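You operate a simulated robot arm through the tools that you are given. There is no shell and no other tool. Be economical: measure what you need, move in short steps, check, and stop when the job is done.

You run a simulated robot arm. Do the job below in one go: nothing can be reset, and whatever is moved stays where it is left.

## Task
Put things in order on the yard table top. At the end: the green shaker (marked "HERB") from the yard table top is on the cream box; the grey tall pot stands where the yellow wax tin stood; the yellow wax tin is in the beige wicker basket; the white canister stands where the grey tall pot stood; whatever was shut is shut again. Leave all else as you found it, and nothing knocked over.
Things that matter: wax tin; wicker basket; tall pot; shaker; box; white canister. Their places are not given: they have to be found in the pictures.

Only the result counts: the job must be done as asked and must still hold three seconds after the hand-in. Knocking over, shifting, dropping, spilling or breaking anything else fails it.

## Robot
A 7-joint arm with a two-finger parallel gripper, fixed in place. Base frame: the origin is at the foot of the arm, x ahead of it, y to its left, z up; the work surface is at about z = 0. Readings come in m, degrees, newtons and seconds.
With the tool pointing down near the work surface it reaches from about 0.22 to 0.58 m from the base axis. Its first joint turns from -66.0 to 66.0 degrees. Payload 2.5 kg.
The TCP is the grasp point between the finger pads, 0.023 m short of the fingertips. In the tool frame z runs along the fingers and y along their closing line. Largest opening 0.094 m; finger width 0.038, thickness 0.01; the body of the gripper, 0.054 by 0.096 m, starts 0.039 m behind the TCP.
Orientation is that of the tool frame in the base frame, as a unit quaternion [w, x, y, z]. With the fingers straight down and closing along the base's y, the tool's x points along the base's -x, its y along +y and its z along -z.

## Interface
- The arm moves only by the tool send_rows. Its argument "increments" is a list of rows, each a list of 3 entries, a list of its own where there are three numbers: the shift along the base's x, y, z in units of 25 mm (1.0 is 25 mm), then the turn, a rotation vector about the base's x, y, z in units of 6 degrees (1.0 is 6 degrees), then the closure in counts, from 0 (fully open) to 255 (shut). In form: [[[tx, ty, tz], [ax, ay, az], claw], ...]. A call has 1 to 8 rows; each row shifts and turns the commanded pose from where the row before left it. A call with a number of a shift or a turn outside -1 to 1 is refused whole. Each row takes 0.2 s and may step no farther than 0.05 m and 8.6 degrees from the row before; otherwise, or with a gripper value out of range, the whole call is refused. Where a pose cannot be reached the arm comes as near as it can. A force on the tool above 40 N (or 10 N above the force at the start of the call, whichever is more), or a blocked arm, ends the call early, and 0.2 s more pass. The fingers move at their own pace (about 0.108 m/s each) and stop on an object; they squeeze with about 30 N. The grip force told is the motor's: it shows also when the fingers shut on nothing. Time passes only in rows, and 0.2 s behind the last, so rows that do not move let the fingers close. It gives the time, the measured TCP pose, the force on the tool (base axes), the opening and the grip force at its end, in the units of the frame above (readings bear some noise).
- Cameras (640 x 400 px; columns grow to the right, rows downward): "scene" is fixed at [0.1257, -0.412, 0.5425]; the picture's right is [0.78, -0.62, 0.00], its down [-0.36, -0.46, -0.81] and it looks along [0.50, 0.64, -0.58] (base axes); focal length 214 px, centre (320, 200). "wrist" rides on the gripper at [-0.039, 0, -0.044] in the tool frame; the picture's right is [0.00, -1.00, 0.00], its down [0.97, 0.00, -0.24] and it looks along [0.24, 0.00, 0.97] (tool axes); focal length 218 px, centre (320, 200).
- capture(camera): a new picture of that camera. The clock stands still meanwhile.
- measure_at(camera, pixels): for up to 12 pixels [column, row] of the newest picture of that camera ("zoom" is the newest enlarged one), the place [x, y, z] in the base frame of the surface seen there, good to about 0.002 m. The clock stands still meanwhile.
- zoom(camera, box): a new picture of the part [left, top, right, bottom] of that camera's present view, enlarged. The clock stands still meanwhile.
- job_done(): hands the job in; it is judged then, once.

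Go step by step. Measure first, check grasps and placings, and put right what went wrong. The budget is 80 turns and 34 pictures, counting those below and the enlarged ones. Unless the task says otherwise, let go and move clear before handing in, and close with one line.

The tools are called after "Emit:" as name(argument=value, ...) on one line, values as JSON. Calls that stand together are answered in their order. send_rows: Moves the arm, as the interface text tells. Its arguments: {"type":"object","properties":{"increments":{"type":"array","items":{"type":"array"}}},"required":["increments"]} The other tools are called the same way: capture (camera) takes a picture; measure_at (camera, pixels) gives the place of the surface under pixels of a picture; zoom (camera, box) takes an enlarged picture of a part of a camera's view; job_done () hands the job in.

At the start:

```text
time: 0.0
position: [0.3262, -0.0558, 0.3897]
orientation: [0.0, 0.0, 1.0, 0.0]
force: [-1.1, 0.6, 0.1]
width: 0.0939
grasp_force: 0.0
```

scene: 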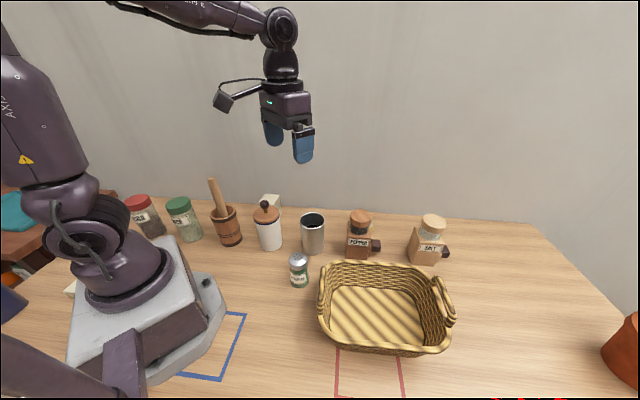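
wrist: 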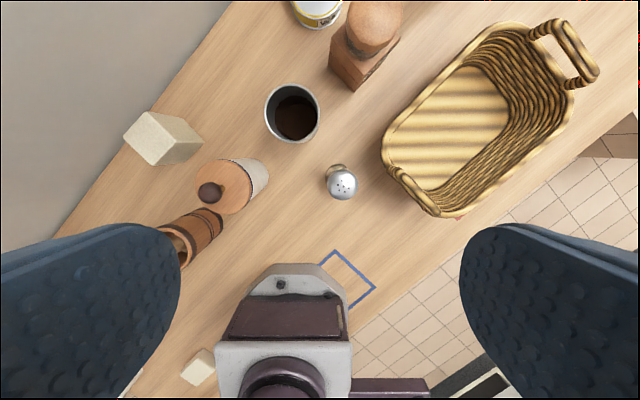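

The scene shows the shaker near (299,270), the grey pot (312,235), the canister (267,228), the basket (385,305), the cream box behind the canister, and the wax tin is hidden behind the pepper mill (visible in the wrist view at (318,10)). I enlarge the scene and measure in both pictures.

Emit:
zoom(camera="scene", box=[180, 170, 480, 358])

Emit:
measure_at(camera="wrist", pixels=[[318, 5], [318, 22], [292, 90], [292, 141], [267, 112], [319, 112], [340, 185], [208, 192], [258, 172], [160, 130], [135, 135], [200, 150]])

Emit:
measure_at(camera="scene", pixels=[[299, 258], [299, 280], [312, 216], [312, 245], [266, 207], [268, 240], [270, 198], [360, 215], [375, 310], [385, 265], [322, 300], [440, 310]])

```text
2.13 times, centred on (330, 264) of scene
```

zoom: 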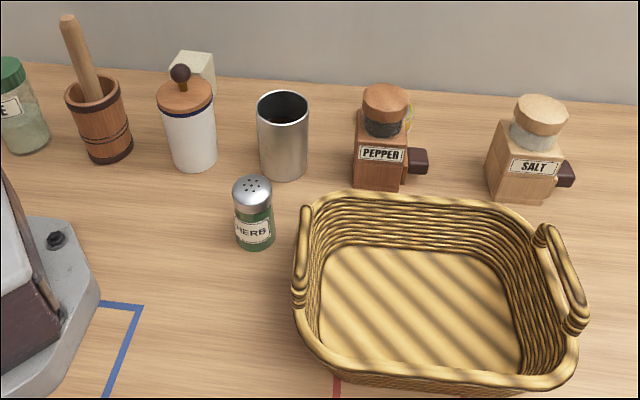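

```text
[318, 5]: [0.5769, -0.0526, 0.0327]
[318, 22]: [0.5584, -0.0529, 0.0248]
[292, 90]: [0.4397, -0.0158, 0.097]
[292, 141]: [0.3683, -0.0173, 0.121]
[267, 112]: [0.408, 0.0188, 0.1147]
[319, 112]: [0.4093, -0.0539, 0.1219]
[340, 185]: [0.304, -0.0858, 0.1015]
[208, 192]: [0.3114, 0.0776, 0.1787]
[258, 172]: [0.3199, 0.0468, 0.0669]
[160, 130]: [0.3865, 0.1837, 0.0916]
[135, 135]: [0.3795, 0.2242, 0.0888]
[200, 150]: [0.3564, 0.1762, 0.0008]
```

```text
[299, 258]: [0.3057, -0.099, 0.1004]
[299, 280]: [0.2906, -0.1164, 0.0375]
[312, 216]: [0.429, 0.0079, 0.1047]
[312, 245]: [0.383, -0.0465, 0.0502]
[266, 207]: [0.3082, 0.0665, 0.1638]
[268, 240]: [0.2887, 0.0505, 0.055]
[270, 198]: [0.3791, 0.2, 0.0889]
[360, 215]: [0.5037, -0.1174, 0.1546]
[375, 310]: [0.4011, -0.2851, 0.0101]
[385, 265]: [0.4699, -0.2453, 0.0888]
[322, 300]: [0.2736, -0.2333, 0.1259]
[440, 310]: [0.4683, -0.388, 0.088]
```

The wax tin sits near (0.58,-0.053), the pot at about (0.405,-0.017), and the canister at about (0.31,0.065). I move forward to see the tin fully.

Emit:
send_rows(increments=[[[1, 0, 0], [0, 0, 0], 0], [[1, 0, 0], [0, 0, 0], 0], [[1, 0, 0], [0, 0, 0], 0], [[1, 0, 0], [0, 0, 0], 0], [[1, 0, 0], [0, 0, 0], 0], [[0, 0, 0], [0, 0, 0], 0]])

Emit:
capture(camera="wrist")

```text
time: 1.4
position: [0.4519, -0.0565, 0.3888]
orientation: [0.0, 0.0, 1.0, 0.0]
force: [-0.6, 0.1, 0.6]
width: 0.0936
grasp_force: 0.0
```

```text
30 pictures are left
```

wrist: 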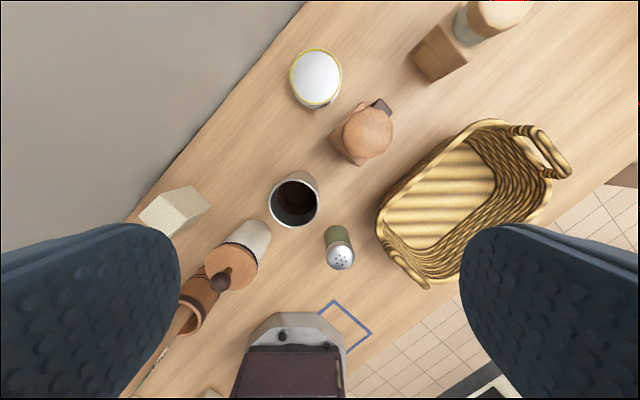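

Now the tin lid (316,78), the mill (365,133), the pot and the basket are all visible; I measure edges for centres and sizes, and the wall line too.

Emit:
measure_at(camera="wrist", pixels=[[316, 54], [316, 102], [294, 78], [338, 78], [316, 78], [365, 135], [340, 135], [385, 105], [335, 152], [230, 110], [200, 100], [350, 75]])

Emit:
measure_at(camera="wrist", pixels=[[294, 182], [294, 226], [270, 203], [318, 203], [340, 258], [340, 232], [165, 212], [145, 215], [190, 190], [205, 205], [180, 235], [255, 235]])

Emit:
measure_at(camera="wrist", pixels=[[495, 121], [380, 225], [428, 285], [400, 240], [440, 190], [490, 150], [430, 240], [545, 190], [480, 190], [565, 165], [415, 275], [520, 130]])

Emit:
zoom(camera="wrist", box=[120, 20, 440, 300])

```text
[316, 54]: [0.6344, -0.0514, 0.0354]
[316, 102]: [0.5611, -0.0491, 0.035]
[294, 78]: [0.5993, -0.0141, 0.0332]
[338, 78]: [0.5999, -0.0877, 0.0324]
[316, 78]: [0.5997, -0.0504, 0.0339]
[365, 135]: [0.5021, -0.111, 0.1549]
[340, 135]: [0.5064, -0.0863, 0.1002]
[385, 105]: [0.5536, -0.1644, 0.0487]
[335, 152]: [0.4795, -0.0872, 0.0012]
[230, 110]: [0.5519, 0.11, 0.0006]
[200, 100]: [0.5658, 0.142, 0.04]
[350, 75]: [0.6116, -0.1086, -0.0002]
```

```text
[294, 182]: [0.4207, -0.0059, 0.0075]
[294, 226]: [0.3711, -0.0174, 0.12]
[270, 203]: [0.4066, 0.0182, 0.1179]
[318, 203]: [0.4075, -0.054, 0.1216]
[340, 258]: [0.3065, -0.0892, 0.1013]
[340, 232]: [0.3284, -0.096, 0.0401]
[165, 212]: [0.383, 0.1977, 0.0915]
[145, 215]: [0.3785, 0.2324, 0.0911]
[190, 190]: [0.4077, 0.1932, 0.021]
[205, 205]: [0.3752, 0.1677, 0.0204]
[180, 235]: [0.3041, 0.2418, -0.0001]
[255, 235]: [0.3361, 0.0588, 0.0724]
```

```text
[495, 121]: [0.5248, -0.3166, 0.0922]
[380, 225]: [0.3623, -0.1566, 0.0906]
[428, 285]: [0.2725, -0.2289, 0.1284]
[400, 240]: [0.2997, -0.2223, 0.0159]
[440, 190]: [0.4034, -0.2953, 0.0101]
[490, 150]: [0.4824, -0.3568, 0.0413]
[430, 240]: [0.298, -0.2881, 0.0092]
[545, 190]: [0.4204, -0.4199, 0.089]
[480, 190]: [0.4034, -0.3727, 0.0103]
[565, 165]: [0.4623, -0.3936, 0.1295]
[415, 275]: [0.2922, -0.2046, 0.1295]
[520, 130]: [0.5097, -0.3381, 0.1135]
```

```text
1.43 times, centred on (280, 160) of wrist
```

zoom: 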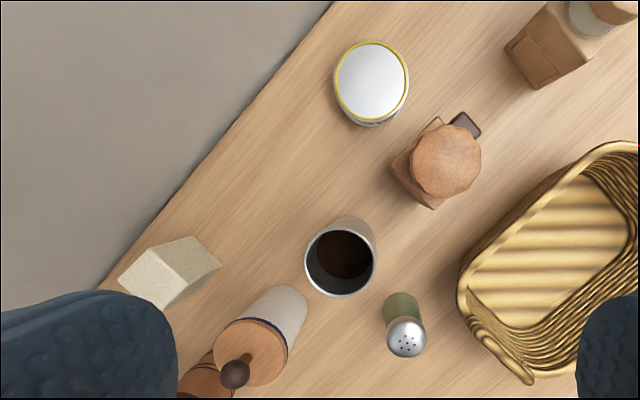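

The tin is centred near (0.598,-0.051) with radius ~0.044, and the pot is near (0.407,-0.018). The canister has a knob, so I enlarge it and the box in the scene picture to get its profile.

Emit:
zoom(camera="scene", box=[230, 185, 340, 295])

```text
3.64 times, centred on (285, 240) of scene
```

zoom: 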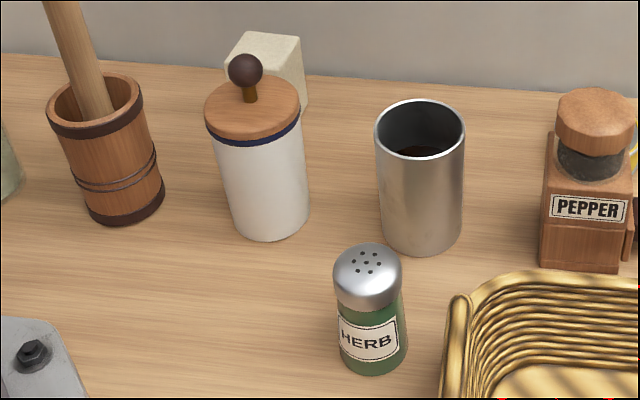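

I measure the canister's profile (zoom knob 245,70; lid 250,100; body 265,170), the box top, the shaker, and the mortar's near edge.

Emit:
measure_at(camera="zoom", pixels=[[245, 58], [245, 80], [255, 120], [255, 137], [257, 144], [257, 152], [270, 235], [207, 112], [297, 105], [228, 190], [304, 180], [210, 135]])

Emit:
measure_at(camera="zoom", pixels=[[255, 36], [296, 40], [228, 62], [285, 65], [300, 80], [140, 95], [160, 190], [375, 370], [337, 320], [402, 320], [366, 248], [420, 152]])

```text
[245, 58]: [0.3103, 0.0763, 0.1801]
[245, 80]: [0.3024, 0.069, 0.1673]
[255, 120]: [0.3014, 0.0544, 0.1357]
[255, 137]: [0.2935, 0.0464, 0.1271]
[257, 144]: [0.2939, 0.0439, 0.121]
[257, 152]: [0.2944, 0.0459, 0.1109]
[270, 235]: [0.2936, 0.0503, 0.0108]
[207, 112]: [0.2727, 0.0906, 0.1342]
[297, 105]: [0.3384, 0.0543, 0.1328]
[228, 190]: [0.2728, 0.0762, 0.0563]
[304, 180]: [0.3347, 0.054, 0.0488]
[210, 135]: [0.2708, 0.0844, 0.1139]
```

```text
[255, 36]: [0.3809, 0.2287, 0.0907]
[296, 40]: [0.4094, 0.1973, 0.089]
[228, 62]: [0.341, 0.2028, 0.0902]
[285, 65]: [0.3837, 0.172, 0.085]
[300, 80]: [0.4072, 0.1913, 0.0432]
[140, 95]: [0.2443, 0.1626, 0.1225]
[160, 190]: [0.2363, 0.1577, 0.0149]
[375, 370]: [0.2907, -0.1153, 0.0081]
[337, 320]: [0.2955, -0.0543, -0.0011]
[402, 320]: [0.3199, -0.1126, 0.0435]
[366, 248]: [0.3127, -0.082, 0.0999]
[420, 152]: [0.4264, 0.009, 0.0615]
```

The canister is about (0.308,0.072), body radius 0.036, lid 0.125–0.136 and knob to 0.185, so it will need a strongly tilted grasp. I check the hand's own bulk in the scene picture before working near the mill.

Emit:
zoom(camera="scene", box=[220, 20, 460, 260])

```text
1.67 times, centred on (340, 140) of scene
```

zoom: 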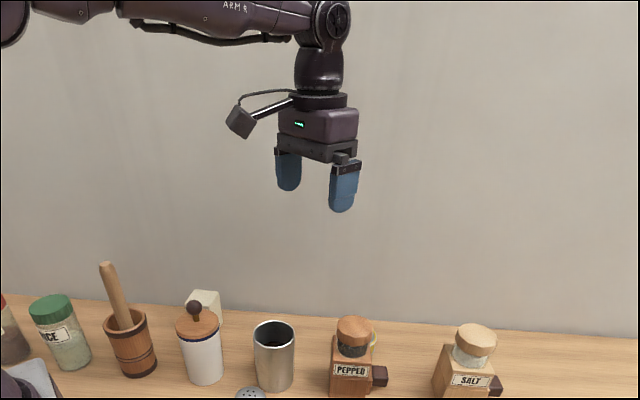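

Emit:
measure_at(camera="zoom", pixels=[[240, 123], [232, 115], [240, 136], [270, 108], [300, 125], [330, 130], [320, 65], [342, 205], [290, 185], [362, 345], [340, 375], [358, 390]])

```text
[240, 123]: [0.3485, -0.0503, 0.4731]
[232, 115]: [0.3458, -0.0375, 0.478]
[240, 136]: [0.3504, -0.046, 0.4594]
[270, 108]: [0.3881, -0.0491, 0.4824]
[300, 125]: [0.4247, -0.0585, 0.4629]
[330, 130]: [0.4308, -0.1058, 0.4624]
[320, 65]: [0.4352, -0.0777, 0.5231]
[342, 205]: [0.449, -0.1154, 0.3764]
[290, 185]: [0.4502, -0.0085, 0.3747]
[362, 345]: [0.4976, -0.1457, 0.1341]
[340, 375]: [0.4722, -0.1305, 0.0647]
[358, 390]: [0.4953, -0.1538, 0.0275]
```

The wrist camera box hangs about 0.10 m on the tool's +x side, 0.07 above the TCP, so a yaw of -20° keeps it clear of the mill. I move above the tin.

Emit:
send_rows(increments=[[[0.97, 0.04, -0.8], [0, 0, -0.8333], 0], [[0.97, 0.04, -0.8], [0, 0, -0.8333], 0], [[0.97, 0.04, -0.8], [0, 0, -0.8333], 0], [[0.97, 0.04, -0.8], [0, 0, -0.8333], 0], [[0.97, 0.04, -0.8], [0, 0, 0], 0], [[0.97, 0.04, -0.8], [0, 0, 0], 0], [[0, 0, 0], [0, 0, 0], 0]])

Emit:
capture(camera="wrist")

```text
time: 3.0
position: [0.5873, -0.0454, 0.2692]
orientation: [-0.002, 0.173, 0.985, 0.001]
force: [-1.3, -0.2, 0.2]
width: 0.0941
grasp_force: 0.0
out of reach, approached as far as the arm can: row 6
```

```text
26 pictures are left
```

wrist: 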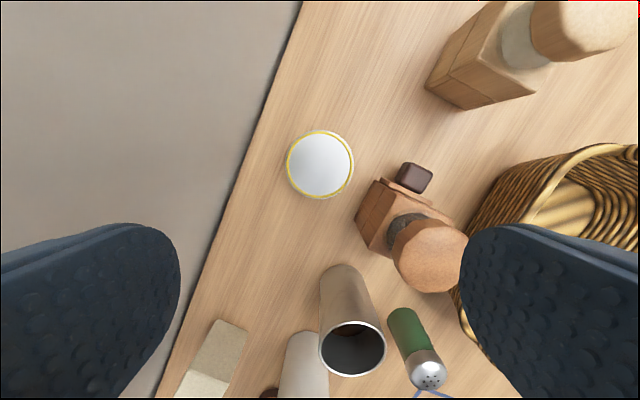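

The row stopped about 1 cm short at this height. I measure the tin lid (320,165) rims again for an exact centre and descend to see whether the reach gets better lower down.

Emit:
measure_at(camera="wrist", pixels=[[320, 135], [320, 194], [290, 165], [350, 165], [320, 165], [300, 144], [340, 186], [341, 144], [299, 186], [318, 199]])

Emit:
send_rows(increments=[[[0, 0, -1], [0, 0, 0], 0], [[0, 0, -1], [0, 0, 0], 0], [[0, 0, -1], [0, 0, 0], 0], [[0, 0, -1], [0, 0, 0], 0], [[0, 0, -1], [0, 0, 0], 0], [[0, 0, 0], [0, 0, 0], 0]])

```text
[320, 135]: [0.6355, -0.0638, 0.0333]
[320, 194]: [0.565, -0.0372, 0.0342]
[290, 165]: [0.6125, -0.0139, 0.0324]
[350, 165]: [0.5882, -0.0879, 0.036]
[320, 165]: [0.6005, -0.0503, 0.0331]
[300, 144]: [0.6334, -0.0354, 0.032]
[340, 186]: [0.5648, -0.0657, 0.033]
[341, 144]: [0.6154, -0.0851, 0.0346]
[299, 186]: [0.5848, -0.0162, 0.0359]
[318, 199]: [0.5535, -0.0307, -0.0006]
```

```text
time: 4.4
position: [0.5983, -0.0474, 0.1463]
orientation: [-0.001, 0.173, 0.985, 0.001]
force: [-0.8, -0.3, -0.2]
width: 0.094
grasp_force: 0.0
out of reach, approached as far as the arm can: row 1, 3
```

Lower down the reach is fine. The lid centre is (0.600,-0.0506); I correct and descend to just above the lid.

Emit:
send_rows(increments=[[[0.07, -0.13, -1], [0, 0, 0], 0], [[0, 0, -1], [0, 0, 0], 0], [[0, 0, -0.9], [0, 0, 0], 0], [[0, 0, 0], [0, 0, 0], 0]])

Emit:
capture(camera="wrist")

```text
time: 5.4
position: [0.5969, -0.0511, 0.0738]
orientation: [0.001, 0.173, 0.985, -0.001]
force: [-0.4, 0.3, 0.7]
width: 0.094
grasp_force: 0.0
```

```text
25 pictures are left
```

wrist: 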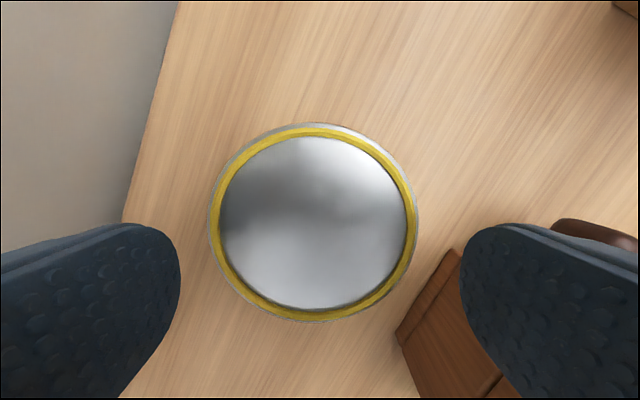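

The lid fills (211–418, 123–322); I measure its rim to find the remaining offset in both directions.

Emit:
measure_at(camera="wrist", pixels=[[214, 222], [415, 222], [314, 128], [314, 318], [240, 150], [390, 295], [390, 150], [240, 295], [420, 350], [455, 255]])

```text
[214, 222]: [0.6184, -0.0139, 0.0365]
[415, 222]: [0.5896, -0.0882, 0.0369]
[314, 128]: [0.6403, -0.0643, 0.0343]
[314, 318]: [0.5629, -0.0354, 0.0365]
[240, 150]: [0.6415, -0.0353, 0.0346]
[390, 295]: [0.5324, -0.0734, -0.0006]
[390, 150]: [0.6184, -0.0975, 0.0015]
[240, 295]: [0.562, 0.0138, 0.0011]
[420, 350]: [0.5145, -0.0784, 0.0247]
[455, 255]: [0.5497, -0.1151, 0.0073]
```

The tin centre is (0.602,-0.050), so I nudge forward 3 mm and descend around it.

Emit:
send_rows(increments=[[[0.12, 0.05, 0], [0, 0, 0], 0], [[0, 0, -0.5], [0, 0, 0], 0], [[0, 0, -0.5], [0, 0, 0], 0], [[0, 0, -0.4], [0, 0, 0], 0], [[0, 0, -0.4], [0, 0, 0], 0], [[0, 0, 0], [0, 0, 0], 0]])

```text
time: 6.8
position: [0.5877, -0.0483, 0.0303]
orientation: [0.0, 0.174, 0.985, 0.0]
force: [-1.4, 0.5, 1.6]
width: 0.094
grasp_force: 0.0
out of reach, approached as far as the arm can: row 1, 3, 5
```

The hand is 14 mm short in x (reach limit at this height), so I tilt the fingers outward by 6° to gain reach.

Emit:
send_rows(increments=[[[0, 0, 0.1], [0, -1, 0], 0], [[0.2, 0, 0], [0, 0, 0], 0], [[0.2, 0, 0], [0, 0, 0], 0], [[0, 0, 0], [0, 0, 0], 0]])

```text
time: 7.8
position: [0.5989, -0.0479, 0.0326]
orientation: [0.051, 0.174, 0.983, 0.01]
force: [0.3, -0.4, 0.3]
width: 0.0941
grasp_force: 0.0
```

Now at x=0.599, well aligned; I go down 3 mm and close.

Emit:
send_rows(increments=[[[0.06, -0.04, -0.14], [0, 0, 0], 0], [[0, 0, 0], [0, 0, 0], 255], [[0, 0, 0], [0, 0, 0], 255], [[0, 0, 0], [0, 0, 0], 255]])

```text
time: 8.8
position: [0.5988, -0.0491, 0.0295]
orientation: [0.051, 0.174, 0.983, 0.009]
force: [0.1, 0.4, 2.4]
width: 0.0836
grasp_force: 30.1
```

The tin is held at 0.0836 m. I lift it straight up to about z=0.23, taking the tilt back.

Emit:
send_rows(increments=[[[0, 0, 1], [0, 0, 0], 255], [[0, 0, 1], [0, 0, 0], 255], [[0, 0, 1], [0, 0, 0], 255], [[-0.2, 0, 1], [0, 0, 0], 255], [[-0.3, 0, 1], [0, 1, 0], 255], [[-0.3, 0, 1], [0, 0, 0], 255], [[-0.3, 0, 1], [0, 0, 0], 255], [[-0.3, 0, 1], [0, 0, 0], 255]])

```text
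time: 10.6
position: [0.5646, -0.0484, 0.2296]
orientation: [0.0, 0.173, 0.985, 0.0]
force: [-0.4, 0.3, -1.0]
width: 0.0833
grasp_force: 29.5
```

Still held. I carry it over to the basket centre (0.388,-0.29), yawing +72° so the camera box stays off the handles.

Emit:
send_rows(increments=[[[-0.589, -0.805, 0], [0, 0, 1], 255], [[-0.589, -0.805, 0], [0, 0, 1], 255], [[-0.589, -0.805, 0], [0, 0, 1], 255], [[-0.589, -0.805, 0], [0, 0, 1], 255], [[-0.589, -0.805, 0], [0, 0, 1], 255], [[-0.589, -0.805, 0], [0, 0, 1], 255], [[-0.589, -0.805, 0], [0, 0, 1], 255], [[-0.589, -0.805, 0], [0, 0, 1], 255]])

Emit:
send_rows(increments=[[[-0.589, -0.805, 0], [0, 0, 1], 255], [[-0.589, -0.805, 0], [0, 0, 1], 255], [[-0.589, -0.805, 0], [0, 0, 1], 255], [[-0.589, -0.805, 0], [0, 0, 1], 255], [[0, 0, 0], [0, 0, 0], 255]])

Emit:
capture(camera="scene")

Emit:
capture(camera="wrist")

```text
time: 12.4
position: [0.4473, -0.2098, 0.2306]
orientation: [0.0, -0.244, 0.97, 0.0]
force: [-0.2, 0.1, -1.4]
width: 0.0831
grasp_force: 30.6
```

```text
time: 13.6
position: [0.389, -0.2887, 0.2287]
orientation: [0.0, -0.439, 0.898, -0.001]
force: [0.3, 0.3, -1.2]
width: 0.0831
grasp_force: 29.4
```

```text
24 pictures are left
```

scene: 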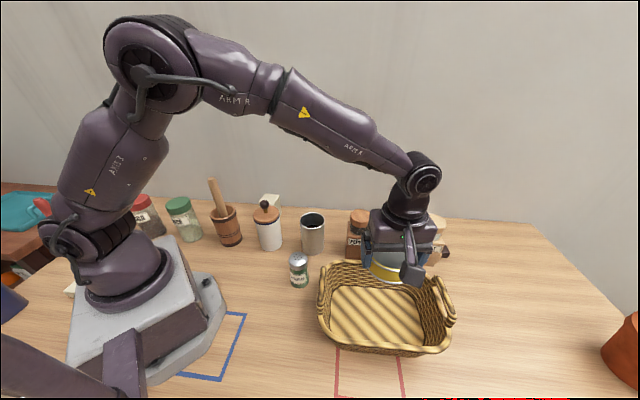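

```text
23 pictures are left
```

wrist: 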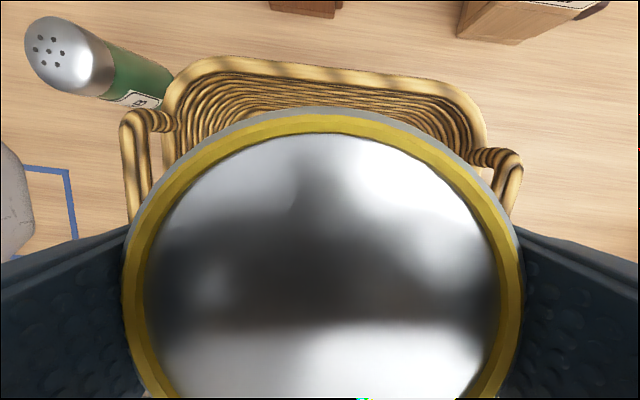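

The basket's handles are symmetric around the tin (x≈135 and 510 in the wrist view). I lower the tin toward the floor at z≈0.01.

Emit:
send_rows(increments=[[[0, 0, -1], [0, 0, 0], 255], [[0, 0, -1], [0, 0, 0], 255], [[0, 0, -1], [0, 0, 0], 255], [[0, 0, -1], [0, 0, 0], 255], [[0, 0, -1], [0, 0, 0], 255], [[0, 0, -1], [0, 0, 0], 255], [[0, 0, -0.7], [0, 0, 0], 255], [[0, 0, -0.5], [0, 0, 0], 255]])

```text
time: 15.4
position: [0.3887, -0.2909, 0.0488]
orientation: [0.0, -0.438, 0.899, 0.0]
force: [0.2, -0.3, -0.5]
width: 0.0835
grasp_force: 29.9
```

Emit:
send_rows(increments=[[[0, 0, -0.16], [0, 0, 0], 255], [[0, 0, -0.12], [0, 0, 0], 255], [[0, 0, 0], [0, 0, 0], 255]])

```text
time: 16.2
position: [0.3894, -0.2904, 0.0414]
orientation: [-0.001, -0.438, 0.899, 0.0]
force: [-2.0, 1.1, 3.6]
width: 0.083
grasp_force: 30.2
```

The tin touches the floor (force up 3.6 N). I open slowly and lift out.

Emit:
send_rows(increments=[[[0, 0, 0], [0, 0, 0], 12], [[0, 0, 0], [0, 0, 0], 0], [[0, 0, 0.6], [0, 0, 0], 0], [[0, 0, 1], [0, 0, 0], 0], [[0, 0, 1], [0, 0, 0], 0], [[0, 0, 1], [0, 0, 0], 0], [[0, 0, 1], [0, 0, 0], 0], [[0, 0, 1], [0, 0, 0], 0]])

Emit:
capture(camera="wrist")

```text
time: 18.0
position: [0.3884, -0.2898, 0.181]
orientation: [0.0, -0.438, 0.899, -0.001]
force: [0.4, -0.2, 0.5]
width: 0.0943
grasp_force: 0.1
```

```text
22 pictures are left
```

wrist: 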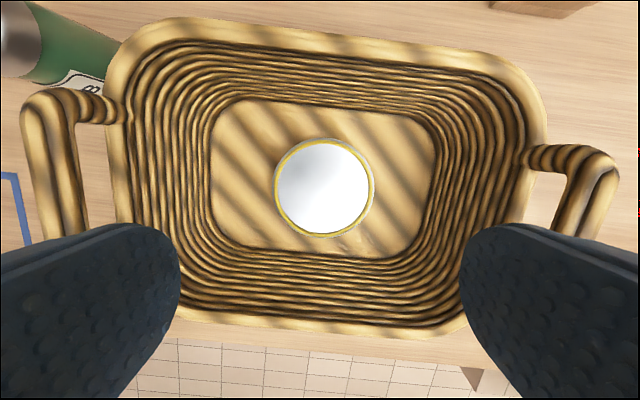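

The tin lies flat in the basket. Next I go above the grey pot with a yaw of -10°.

Emit:
send_rows(increments=[[[0, 0, 1], [0, 0, 0], 0], [[0, 0.982, 1], [0, 0, -0.94], 0], [[0, 0.982, 0], [0, 0, -0.94], 0], [[0, 0.982, 0], [0, 0, -0.94], 0], [[0, 0.982, 0], [0, 0, -0.94], 0], [[0, 0.982, 0], [0, 0, -0.94], 0], [[0, 0.982, 0], [0, 0, -0.94], 0], [[0, 0.982, 0], [0, 0, -0.94], 0]])

Emit:
send_rows(increments=[[[0, 0.982, 0], [0, 0, -0.94], 0], [[0, 0.982, 0], [0, 0, -0.94], 0], [[0, 0.982, 0], [0, 0, -0.94], 0], [[0, 0.982, 0], [0, 0, -0.94], 0], [[0, 0, 0], [0, 0, 0], 0]])

Emit:
capture(camera="wrist")

```text
time: 19.8
position: [0.3889, -0.1167, 0.231]
orientation: [0.0, -0.109, 0.994, 0.0]
force: [0.0, -1.1, 0.1]
width: 0.094
grasp_force: 0.0
```

```text
time: 21.0
position: [0.3894, -0.0175, 0.2321]
orientation: [0.0, 0.088, 0.996, 0.001]
force: [-0.4, -0.2, -0.8]
width: 0.0941
grasp_force: 0.0
```

```text
21 pictures are left
```

wrist: 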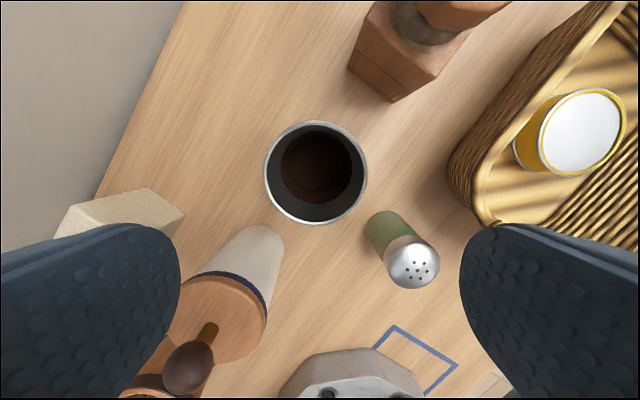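

The pot's rim spans (264–368, 120–224), with something brown inside, so it must stay upright. I measure its rim and the neighbours.

Emit:
measure_at(camera="wrist", pixels=[[266, 172], [366, 172], [316, 122], [316, 222], [280, 135], [352, 208], [352, 136], [280, 208], [318, 175], [394, 101], [350, 68], [383, 84]])

Emit:
measure_at(camera="wrist", pixels=[[412, 265], [392, 262], [436, 262], [412, 242], [412, 286], [183, 225], [120, 210], [148, 190], [70, 210], [190, 368], [265, 312], [175, 300]])

```text
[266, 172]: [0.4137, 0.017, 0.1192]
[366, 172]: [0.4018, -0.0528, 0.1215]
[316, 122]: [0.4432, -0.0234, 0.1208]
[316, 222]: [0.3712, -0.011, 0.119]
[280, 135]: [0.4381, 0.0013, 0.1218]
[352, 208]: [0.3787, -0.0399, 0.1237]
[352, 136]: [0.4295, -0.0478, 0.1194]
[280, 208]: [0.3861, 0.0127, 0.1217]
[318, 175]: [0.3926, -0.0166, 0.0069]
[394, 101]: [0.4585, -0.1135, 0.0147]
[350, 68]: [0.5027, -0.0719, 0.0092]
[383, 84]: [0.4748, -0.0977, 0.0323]
```

```text
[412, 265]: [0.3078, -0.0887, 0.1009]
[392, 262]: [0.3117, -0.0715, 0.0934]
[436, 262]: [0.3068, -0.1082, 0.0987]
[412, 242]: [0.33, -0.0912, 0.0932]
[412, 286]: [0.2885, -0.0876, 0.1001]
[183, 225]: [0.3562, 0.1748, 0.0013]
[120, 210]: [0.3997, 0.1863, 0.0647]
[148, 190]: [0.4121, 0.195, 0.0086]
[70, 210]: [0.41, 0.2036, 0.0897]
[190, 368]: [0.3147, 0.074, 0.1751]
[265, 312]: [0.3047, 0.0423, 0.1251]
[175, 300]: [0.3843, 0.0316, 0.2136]
```

The pot is empty, centred at (0.4075,-0.0177), 0.073 wide. I tilt 6° outward (for the reach at the placing spot) and descend over it.

Emit:
send_rows(increments=[[[0.72, 0, 0], [0, -1, 0], 0], [[0, 0, -1], [0, 0, 0], 0], [[0, 0, -1], [0, 0, 0], 0], [[0, 0, -1], [0, 0, 0], 0], [[0, 0, -1], [0, 0, 0], 0], [[0, 0, -1], [0, 0, 0], 0], [[0, 0, -0.6], [0, 0, 0], 0], [[0, 0, 0], [0, 0, 0], 0]])

```text
time: 22.8
position: [0.4071, -0.0188, 0.0908]
orientation: [0.052, 0.088, 0.995, 0.004]
force: [0.2, -0.6, 0.6]
width: 0.0939
grasp_force: 0.1
```

Emit:
send_rows(increments=[[[0, 0, 0], [0, 0, 0], 255], [[0, 0, 0], [0, 0, 0], 255], [[0, 0, 0], [0, 0, 0], 255], [[0, 0, 0.5], [0, 0, 0], 255], [[0, 0, 1], [0, 0, 0], 255], [[0, 0, 1], [0, 0, 0], 255], [[0, 0, 0], [0, 0, 0], 255]])

Emit:
capture(camera="scene")

```text
time: 24.4
position: [0.406, -0.0182, 0.1537]
orientation: [0.052, 0.087, 0.995, 0.004]
force: [1.0, -0.8, -1.7]
width: 0.0768
grasp_force: 30.1
```

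```text
20 pictures are left
```

scene: 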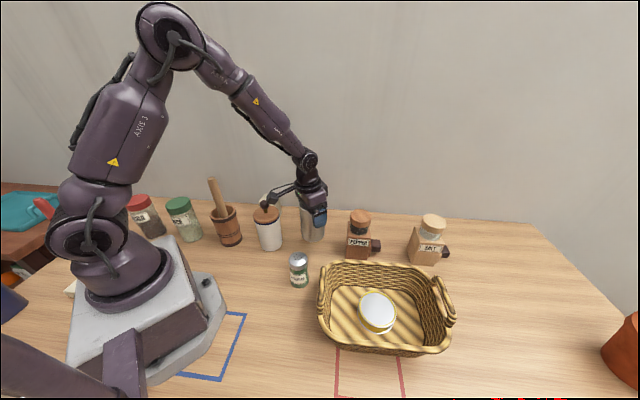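

The pot is lifted (width 0.0768). I carry it around the mill through (0.50,0.015) toward the tin's old spot (0.601,-0.0505).

Emit:
send_rows(increments=[[[0.94, 0.33, 0], [0, 0, 0], 255], [[0.94, 0.33, 0], [0, 0, 0], 255], [[0.94, 0.33, 0], [0, 0, 0], 255], [[0.94, 0.33, 0], [0, 0, 0], 255], [[0.9, -0.2, 0], [0, 0, 0], 255], [[0.9, -0.4, 0], [0, 0, 0], 255], [[0.9, -0.8, 0], [0, 0, 0], 255], [[0, 0, 0], [0, 0, 0], 255]])

```text
time: 26.2
position: [0.5685, -0.0215, 0.1543]
orientation: [0.052, 0.088, 0.995, 0.004]
force: [0.7, -0.4, -1.7]
width: 0.0767
grasp_force: 29.7
```

Clear of the mill; I finish the last 3 cm and lower part of the way.

Emit:
send_rows(increments=[[[0.65, -0.58, 0], [0, 0, 0], 255], [[0.65, -0.58, -0.4], [0, 0, 0], 255], [[0, 0, -0.8], [0, 0, 0], 255], [[0, 0, -0.8], [0, 0, 0], 255], [[0, 0, 0], [0, 0, 0], 255]])

```text
time: 27.4
position: [0.5988, -0.0515, 0.1041]
orientation: [0.052, 0.087, 0.995, 0.004]
force: [0.0, 0.0, -1.9]
width: 0.0771
grasp_force: 29.9
```

Position (0.599,-0.0515); I correct by 2 mm and set it down.

Emit:
send_rows(increments=[[[0.08, 0.04, -0.2], [0, 0, 0], 255], [[0, 0, -0.2], [0, 0, 0], 255], [[0, 0, -0.12], [0, 0, 0], 255], [[0, 0, 0], [0, 0, 0], 255]])

```text
time: 28.4
position: [0.6012, -0.0496, 0.0918]
orientation: [0.052, 0.088, 0.995, 0.004]
force: [0.4, -0.8, -2.7]
width: 0.077
grasp_force: 30.2
```

Not yet touching; I lower in 1.5 mm steps.

Emit:
send_rows(increments=[[[0, 0, -0.06], [0, 0, 0], 255], [[0, 0, 0], [0, 0, 0], 255]])

```text
time: 29.0
position: [0.6024, -0.0503, 0.0907]
orientation: [0.053, 0.088, 0.995, 0.005]
force: [-2.0, 0.2, 5.9]
width: 0.077
grasp_force: 30.1
```

It touches (5.9 N up). I release and rise straight up.

Emit:
send_rows(increments=[[[0, 0, 0], [0, 0, 0], 60], [[0, 0, 0], [0, 0, 0], 0], [[0, 0, 0], [0, 0, 0], 0], [[0, 0, 1], [0, 0, 0], 0], [[0, 0, 1], [0, 0, 0], 0], [[-0.2, 0, 1], [0, 0, 0], 0], [[-0.5, 0, 1], [0, 0, 0], 0], [[-0.5, 0, 1], [0, 0, 0], 0]])

Emit:
capture(camera="wrist")

```text
time: 30.8
position: [0.5724, -0.0473, 0.2155]
orientation: [0.051, 0.088, 0.995, 0.005]
force: [0.0, -0.2, -0.5]
width: 0.0942
grasp_force: 0.0
```

```text
19 pictures are left
```

wrist: 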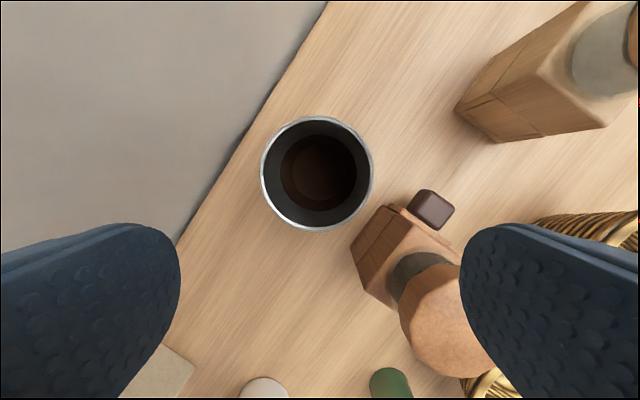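

The pot stands upright in the tin's spot. Next the shaker: I travel above (0.309,-0.090), undoing tilt and yaw.

Emit:
send_rows(increments=[[[-0.956, -0.156, 0.2], [0, 1, 0], 0], [[-0.956, -0.156, 0.2], [0, 0, 0.56], 0], [[-0.956, -0.156, 0], [0, 0, 0.56], 0], [[-0.956, -0.156, 0], [0, 0, 0.55], 0], [[-0.956, -0.156, 0], [0, 0, 0], 0], [[-0.956, -0.156, 0], [0, 0, 0], 0], [[-0.956, -0.156, 0], [0, 0, 0], 0], [[-0.956, -0.156, 0], [0, 0, 0], 0]])

Emit:
send_rows(increments=[[[-0.956, -0.156, 0], [0, 0, 0], 0], [[-0.956, -0.156, 0], [0, 0, 0], 0], [[-0.956, -0.156, 0], [0, 0, 0], 0], [[0, 0, 0], [0, 0, 0], 0]])

Emit:
capture(camera="wrist")

Emit:
capture(camera="scene")

```text
time: 32.6
position: [0.3808, -0.0793, 0.2235]
orientation: [0.0, 0.0, 1.0, 0.0]
force: [0.0, 0.0, 0.0]
width: 0.094
grasp_force: 0.0
```

```text
time: 33.6
position: [0.3093, -0.0926, 0.2249]
orientation: [0.0, 0.0, 1.0, -0.001]
force: [-0.3, 0.1, 0.0]
width: 0.094
grasp_force: 0.0
```

```text
18 pictures are left
```

wrist: 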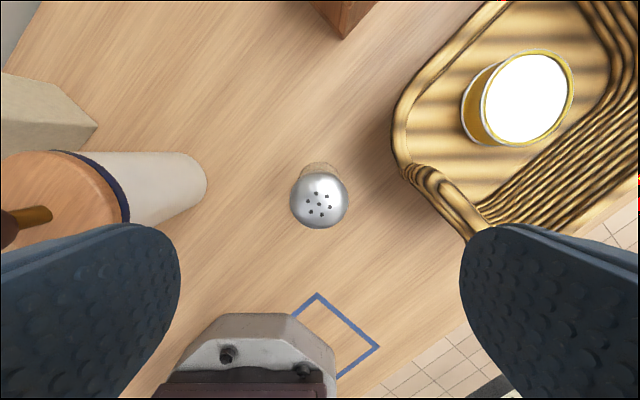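

```text
17 pictures are left
```

scene: 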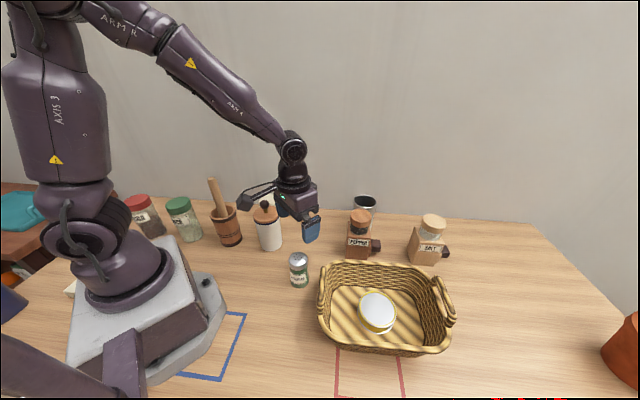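

The shaker is centred near (319,201) in the wrist view. I measure its rim, the pestle and mortar, and the wall by the box.

Emit:
measure_at(camera="wrist", pixels=[[292, 200], [346, 200], [319, 175], [319, 226], [319, 200]])

Emit:
measure_at(camera="scene", pixels=[[211, 180], [216, 200], [226, 203], [214, 211], [237, 209], [227, 240], [240, 236], [277, 200], [270, 190], [292, 200], [178, 200], [274, 195]])

```text
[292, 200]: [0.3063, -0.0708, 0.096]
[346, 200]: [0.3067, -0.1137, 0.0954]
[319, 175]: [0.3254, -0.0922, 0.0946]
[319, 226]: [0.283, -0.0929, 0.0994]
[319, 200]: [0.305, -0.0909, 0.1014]
```

```text
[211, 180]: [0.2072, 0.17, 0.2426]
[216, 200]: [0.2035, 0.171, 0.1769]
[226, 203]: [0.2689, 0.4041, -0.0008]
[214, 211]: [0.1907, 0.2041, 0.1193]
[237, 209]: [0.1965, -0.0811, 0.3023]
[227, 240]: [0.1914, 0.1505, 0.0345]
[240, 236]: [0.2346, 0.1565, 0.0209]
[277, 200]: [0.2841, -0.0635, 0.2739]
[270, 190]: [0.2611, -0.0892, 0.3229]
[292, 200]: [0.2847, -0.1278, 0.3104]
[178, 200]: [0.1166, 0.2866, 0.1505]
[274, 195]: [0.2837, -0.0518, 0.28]
```

The shaker is centred at (0.306,-0.092), 0.044 wide. I descend and grip it at z≈0.066.

Emit:
send_rows(increments=[[[-0.13, 0.02, -1], [0, 0, 0], 0], [[0, 0, -1], [0, 0, 0], 0], [[0, 0, -1], [0, 0, 0], 0], [[0, 0, -1], [0, 0, 0], 0], [[0, 0, -1], [0, 0, 0], 0], [[0, 0, -1], [0, 0, 0], 0], [[0, 0, -0.36], [0, 0, 0], 0], [[0, 0, 0], [0, 0, 0], 0]])

Emit:
send_rows(increments=[[[0, 0, 0], [0, 0, 0], 255], [[0, 0, 0], [0, 0, 0], 255], [[0, 0, 0], [0, 0, 0], 255], [[0, 0, 0], [0, 0, 0], 255]])

```text
time: 35.4
position: [0.3082, -0.0904, 0.0674]
orientation: [0.0, -0.001, 1.0, 0.0]
force: [-0.2, 0.3, 0.4]
width: 0.0941
grasp_force: 0.0
```

```text
time: 36.4
position: [0.3075, -0.0911, 0.0673]
orientation: [-0.001, 0.0, 1.0, 0.0]
force: [0.2, -0.3, -0.8]
width: 0.0488
grasp_force: 29.6
```

Held (0.0488). I lift to about 0.27 and move forward, so the path to the box stays clear of the canister's knob.

Emit:
send_rows(increments=[[[0, 0, 1], [0, 0, 0], 255], [[0, 0, 1], [0, 0, 0], 255], [[0, 0, 1], [0, 0, 0], 255], [[0, 0, 1], [0, 0, 0], 255], [[0.6, 0, 1], [0, 0, 0], 255], [[0.6, 0, 1], [0, 0, 0], 255], [[0.8, 0, 1], [0, 0, 0], 255], [[0.8, 0, 1], [0, 0, 0], 255]])

Emit:
send_rows(increments=[[[0, 1, 0], [0, 0, 0.7], 255], [[0, 1, 0], [0, 0, 0.7], 255], [[0, 1, 0], [0, 0, 0.7], 255], [[0, 1, 0], [0, 0, 0.7], 255], [[0, 1, 0], [0, 0, 0.7], 255], [[0, 1, 0], [0, 0, 0.7], 255], [[0, 1, 0], [0, 0, 0.8], 255], [[0, 1, 0], [0, 0, 0], 255]])

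Emit:
capture(camera="wrist")

```text
time: 38.2
position: [0.3764, -0.0907, 0.2673]
orientation: [0.0, -0.001, 1.0, 0.0]
force: [-0.1, -0.5, -0.8]
width: 0.0492
grasp_force: 30.0
```

```text
time: 40.0
position: [0.376, 0.1095, 0.2669]
orientation: [0.0, -0.258, 0.966, 0.0]
force: [-0.2, -0.1, -2.2]
width: 0.0488
grasp_force: 29.8
```

```text
16 pictures are left
```

wrist: 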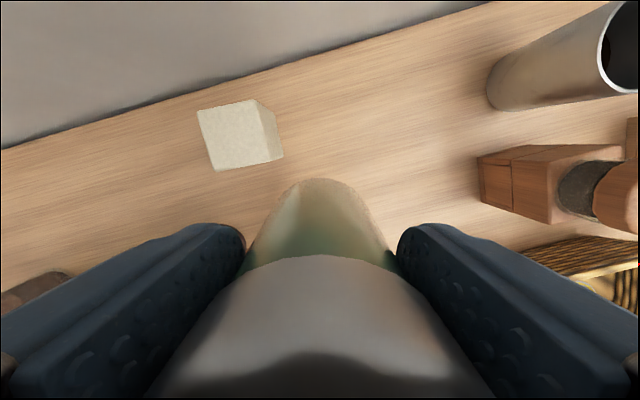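

The box top is clearly seen at corners (198,111), (257,99), (275,158), (217,171); I measure just inside them.

Emit:
measure_at(camera="wrist", pixels=[[200, 113], [254, 102], [270, 156], [218, 168], [235, 135], [228, 107], [244, 162], [209, 140], [263, 130]])

```text
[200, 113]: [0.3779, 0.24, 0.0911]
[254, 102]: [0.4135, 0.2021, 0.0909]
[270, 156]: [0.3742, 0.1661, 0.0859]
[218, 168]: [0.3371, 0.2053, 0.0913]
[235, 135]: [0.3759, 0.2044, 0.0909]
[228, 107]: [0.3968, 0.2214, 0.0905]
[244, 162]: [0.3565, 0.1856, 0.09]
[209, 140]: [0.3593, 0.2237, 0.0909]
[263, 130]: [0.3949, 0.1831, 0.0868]
```

The box top's centre is (0.3757,0.2034) at z=0.091 and it is about 0.053 square. I move over it and lower to just above.

Emit:
send_rows(increments=[[[0.04, 0.945, 0], [0, 0, 0], 255], [[0, 0.945, 0], [0, 0, 0], 255], [[0, 0.945, 0], [0, 0, 0], 255], [[0, 0.945, 0], [0, 0, 0], 255], [[0, 0, -1], [0, 0, 0], 255], [[0, 0, -1], [0, 0, 0], 255], [[0, 0, -1], [0, 0, 0], 255], [[0, 0, -0.6], [0, 0, 0], 255]])

Emit:
capture(camera="scene")

```text
time: 41.8
position: [0.3779, 0.2027, 0.1762]
orientation: [-0.001, -0.258, 0.966, 0.0]
force: [-0.2, 0.1, -1.5]
width: 0.0488
grasp_force: 30.4
```

```text
15 pictures are left
```

scene: 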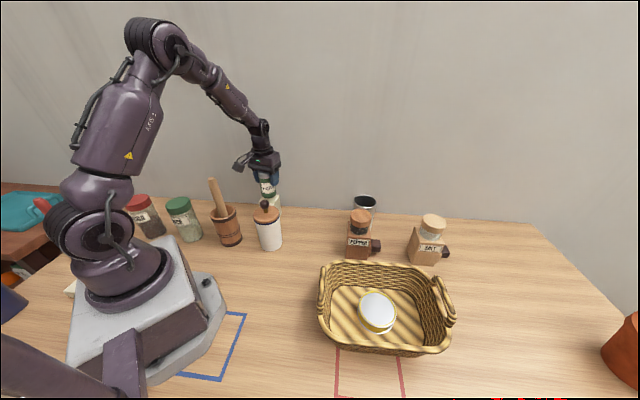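

Clear of everything; I lower the last 17 mm in small steps watching the force.

Emit:
send_rows(increments=[[[-0.03, 0.03, -0.3], [0, 0, 0], 255], [[0, 0, -0.2], [0, 0, 0], 255], [[0, 0, -0.14], [0, 0, 0], 255], [[0, 0, 0], [0, 0, 0], 255]])

```text
time: 42.8
position: [0.378, 0.2017, 0.1585]
orientation: [0.0, -0.259, 0.966, 0.0]
force: [0.1, 0.1, -0.8]
width: 0.0487
grasp_force: 30.5
```

Emit:
send_rows(increments=[[[0, 0, -0.05], [0, 0, 0], 255], [[0, 0, 0], [0, 0, 0], 255]])

```text
time: 43.4
position: [0.3776, 0.2039, 0.1582]
orientation: [0.0, -0.259, 0.966, -0.001]
force: [0.8, 0.4, -1.4]
width: 0.0495
grasp_force: 29.8
```

Emit:
send_rows(increments=[[[0, 0, -0.06], [0, 0, 0], 255], [[0, 0, 0], [0, 0, 0], 255]])

```text
time: 44.0
position: [0.3762, 0.2026, 0.1573]
orientation: [-0.001, -0.258, 0.966, 0.0]
force: [-1.1, -0.9, 3.7]
width: 0.0493
grasp_force: 30.0
```

The shaker touches the box (3.7 N up). I open and rise.

Emit:
send_rows(increments=[[[0, 0, 0], [0, 0, 0], 110], [[0, 0, 0], [0, 0, 0], 40], [[0, 0, 0], [0, 0, 0], 0], [[0, 0, 1], [0, 0, 0], 0], [[0, 0, 1], [0, 0, 0], 0], [[0, 0, 1], [0, 0, 0], 0], [[0, 0, 1], [0, 0, 0], 0], [[0, 0, 0], [0, 0, 0], 0]])

Emit:
capture(camera="wrist")

```text
time: 45.8
position: [0.3763, 0.2036, 0.2582]
orientation: [-0.001, -0.259, 0.966, 0.001]
force: [-0.4, -0.1, -0.5]
width: 0.0939
grasp_force: 0.1
```

```text
14 pictures are left
```

wrist: 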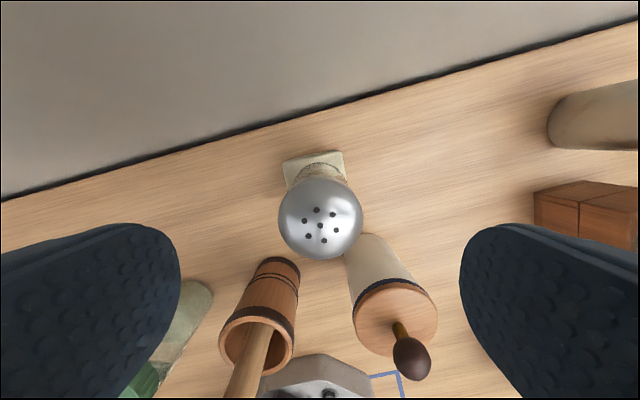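

The shaker stands on the box. For the canister I need a tilted grasp, so I back off to free air over the table while yawing.

Emit:
send_rows(increments=[[[0, 0, 1], [0, 0, -1], 0], [[0, -0.5, 1], [0, 0, -1], 0], [[0, -1, 0.5], [0, 0, -1], 0], [[0, -1, 0], [0, 0, -1], 0], [[0, -1, 0], [0, 0, -1], 0], [[0, -1, 0], [0, 0, -1], 0], [[0, -1, 0], [0, 0, -1], 0], [[0, -1, 0], [0, 0, -1], 0]])

Emit:
send_rows(increments=[[[0, -1, 0], [0, 0, -1], 0], [[0, -1, 0], [0, 0, -1], 0], [[0, -1, 0], [0, 0, -1], 0], [[0, -1, 0], [0, 0, -1], 0], [[0, 0, 0], [0, 0, -1], 0], [[0, 0, 0], [0, 0, -1], 0], [[0, 0, 0], [0, 0, -1], 0], [[0, 0, 0], [0, 0, -1], 0]])

Emit:
send_rows(increments=[[[0, 0, 0], [0, 0, -1], 0], [[0, 0, 0], [0, 0, -1], 0], [[0, 0, 0], [1, 0, 0], 0], [[0, 0, 0], [1, 0, 0], 0], [[0, 0, 0], [1, 0, 0], 0], [[0, 0, 0], [1, 0, 0], 0], [[0, 0, 0], [1, 0, 0], 0], [[0, 0, 0], [1, 0, 0], 0]])

```text
time: 47.6
position: [0.3775, 0.0418, 0.3197]
orientation: [0.0, 0.158, 0.987, 0.0]
force: [-1.3, -0.1, 0.1]
width: 0.0941
grasp_force: 0.0
```

```text
time: 49.4
position: [0.376, -0.06, 0.3197]
orientation: [0.0, 0.546, 0.838, 0.0]
force: [0.0, -0.5, 0.7]
width: 0.094
grasp_force: 0.1
```

```text
time: 51.2
position: [0.3775, -0.0598, 0.3209]
orientation: [-0.196, 0.598, 0.739, 0.241]
force: [-0.9, 0.4, 0.4]
width: 0.094
grasp_force: 0.0
```

The arm tilts willingly. I finish the orientation: 12° of yaw about the tilted axis so the closing line is horizontal along x, then tilt to 60° toward +y.

Emit:
send_rows(increments=[[[0, 0, 0], [0, 0.588, -0.809], 0], [[0, 0, 0], [0, 0.588, -0.809], 0], [[0, 0, 0], [1, 0, 0], 0], [[0, 0, 0], [1, 0, 0], 0], [[0, 0, 0], [1, 0, 0], 0], [[0, 0, 0], [1, 0, 0], 0], [[0, 0, 0], [0, 0, 0], 0]])

Emit:
capture(camera="scene")

```text
time: 52.8
position: [0.3756, -0.058, 0.3196]
orientation: [-0.355, 0.611, 0.612, 0.354]
force: [-1.3, 0.9, 0.4]
width: 0.094
grasp_force: 0.1
```

```text
13 pictures are left
```

scene: 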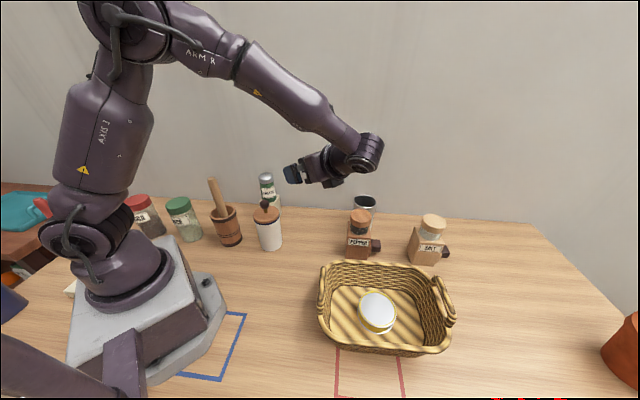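

The pose is reached with no contact force. I check the hand and forearm up close before descending.

Emit:
zoom(camera="scene", box=[230, 40, 430, 240])

Emit:
capture(camera="wrist")

```text
2.00 times, centred on (330, 140) of scene
```

zoom: 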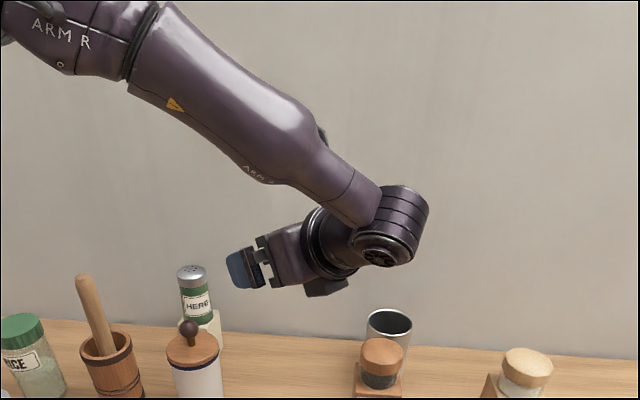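

```text
11 pictures are left
```

wrist: 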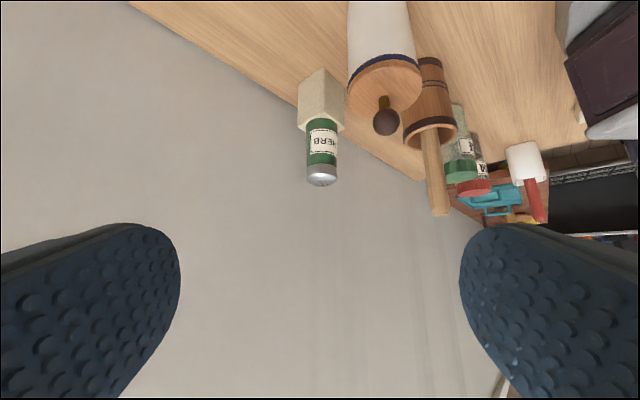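

The hand hangs free with the camera box above it. I tilt to 66° and come down behind the canister to a pre-grasp point at about (0.307,-0.01,0.14).

Emit:
send_rows(increments=[[[-0.343, 0.24, -0.9], [1, 0, 0], 0], [[-0.343, 0.24, -0.9], [0, 0, 0], 0], [[-0.343, 0.24, -0.9], [0, 0, 0], 0], [[-0.343, 0.24, -0.9], [0, 0, 0], 0], [[-0.343, 0.24, -0.9], [0, 0, 0], 0], [[-0.343, 0.24, -0.9], [0, 0, 0], 0], [[-0.343, 0.24, -0.9], [0, 0, 0], 0], [[-0.343, 0.24, -0.9], [0, 0, 0], 0]])

Emit:
capture(camera="scene")

Emit:
capture(camera="wrist")

```text
time: 54.6
position: [0.3084, -0.0109, 0.1387]
orientation: [-0.385, 0.592, 0.594, 0.384]
force: [-1.5, -0.8, 0.6]
width: 0.094
grasp_force: 0.2
```

```text
10 pictures are left
```

scene: 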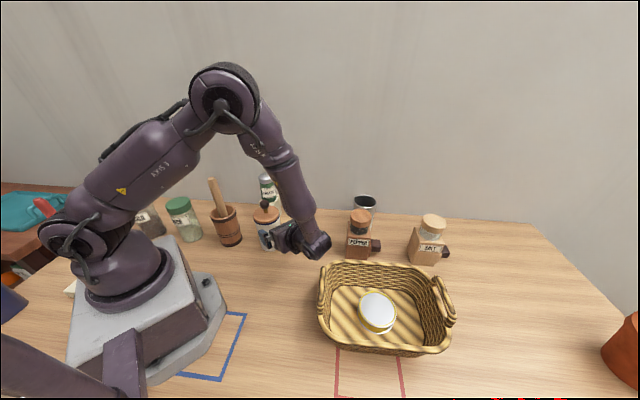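

```text
9 pictures are left
```

wrist: 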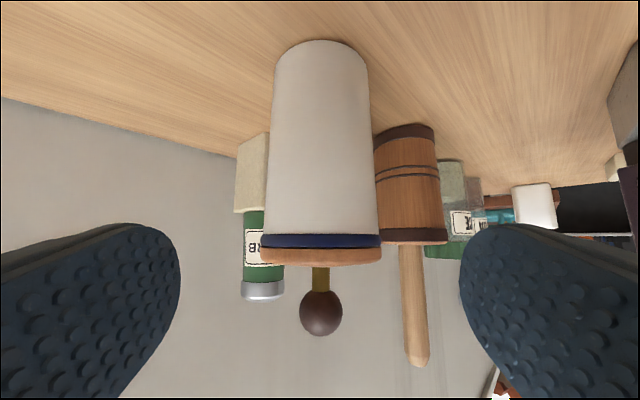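

The canister is almost centred (270–375) between the fingers. I measure its body to fix axis and radius.

Emit:
measure_at(camera="wrist", pixels=[[320, 150], [272, 150], [370, 150], [320, 230], [265, 230], [376, 230], [320, 241], [320, 256], [262, 256], [380, 256], [321, 60], [320, 312]])

```text
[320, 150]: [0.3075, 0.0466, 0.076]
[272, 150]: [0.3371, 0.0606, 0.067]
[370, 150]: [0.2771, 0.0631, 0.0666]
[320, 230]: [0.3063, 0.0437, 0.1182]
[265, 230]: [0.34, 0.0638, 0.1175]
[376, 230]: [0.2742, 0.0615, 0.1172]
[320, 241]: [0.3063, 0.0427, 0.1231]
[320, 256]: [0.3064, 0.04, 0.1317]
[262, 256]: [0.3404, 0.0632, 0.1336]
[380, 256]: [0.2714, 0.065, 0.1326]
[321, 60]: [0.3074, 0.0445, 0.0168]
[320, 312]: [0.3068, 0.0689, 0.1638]
```

The axis is (0.307,0.078), body radius about 0.033. I slide in along a 45° path to TCP (0.307,0.063,0.068).

Emit:
send_rows(increments=[[[-0.03, 0.74, -0.71], [0, 0, 0], 0], [[0, 0.74, -0.71], [0, 0, 0], 0], [[0, 0.74, -0.71], [0, 0, 0], 0], [[0, 0.5, -0.47], [0, 0, 0], 0], [[0, 0.24, -0.23], [0, 0, 0], 0], [[0, 0, 0], [0, 0, 0], 0]])

Emit:
capture(camera="wrist")

```text
time: 56.0
position: [0.3064, 0.0619, 0.0695]
orientation: [-0.385, 0.593, 0.593, 0.385]
force: [0.5, -1.0, -0.6]
width: 0.094
grasp_force: 0.1
```

```text
8 pictures are left
```

wrist: 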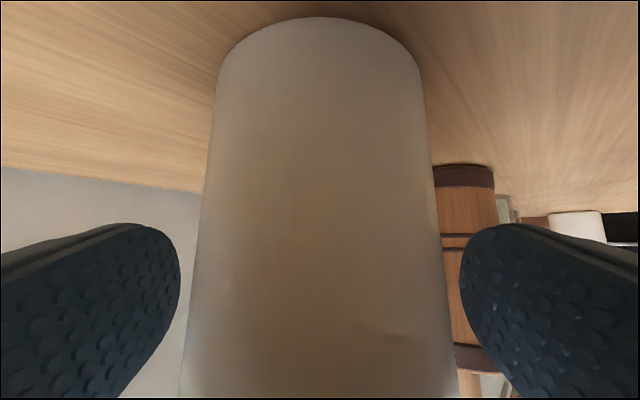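

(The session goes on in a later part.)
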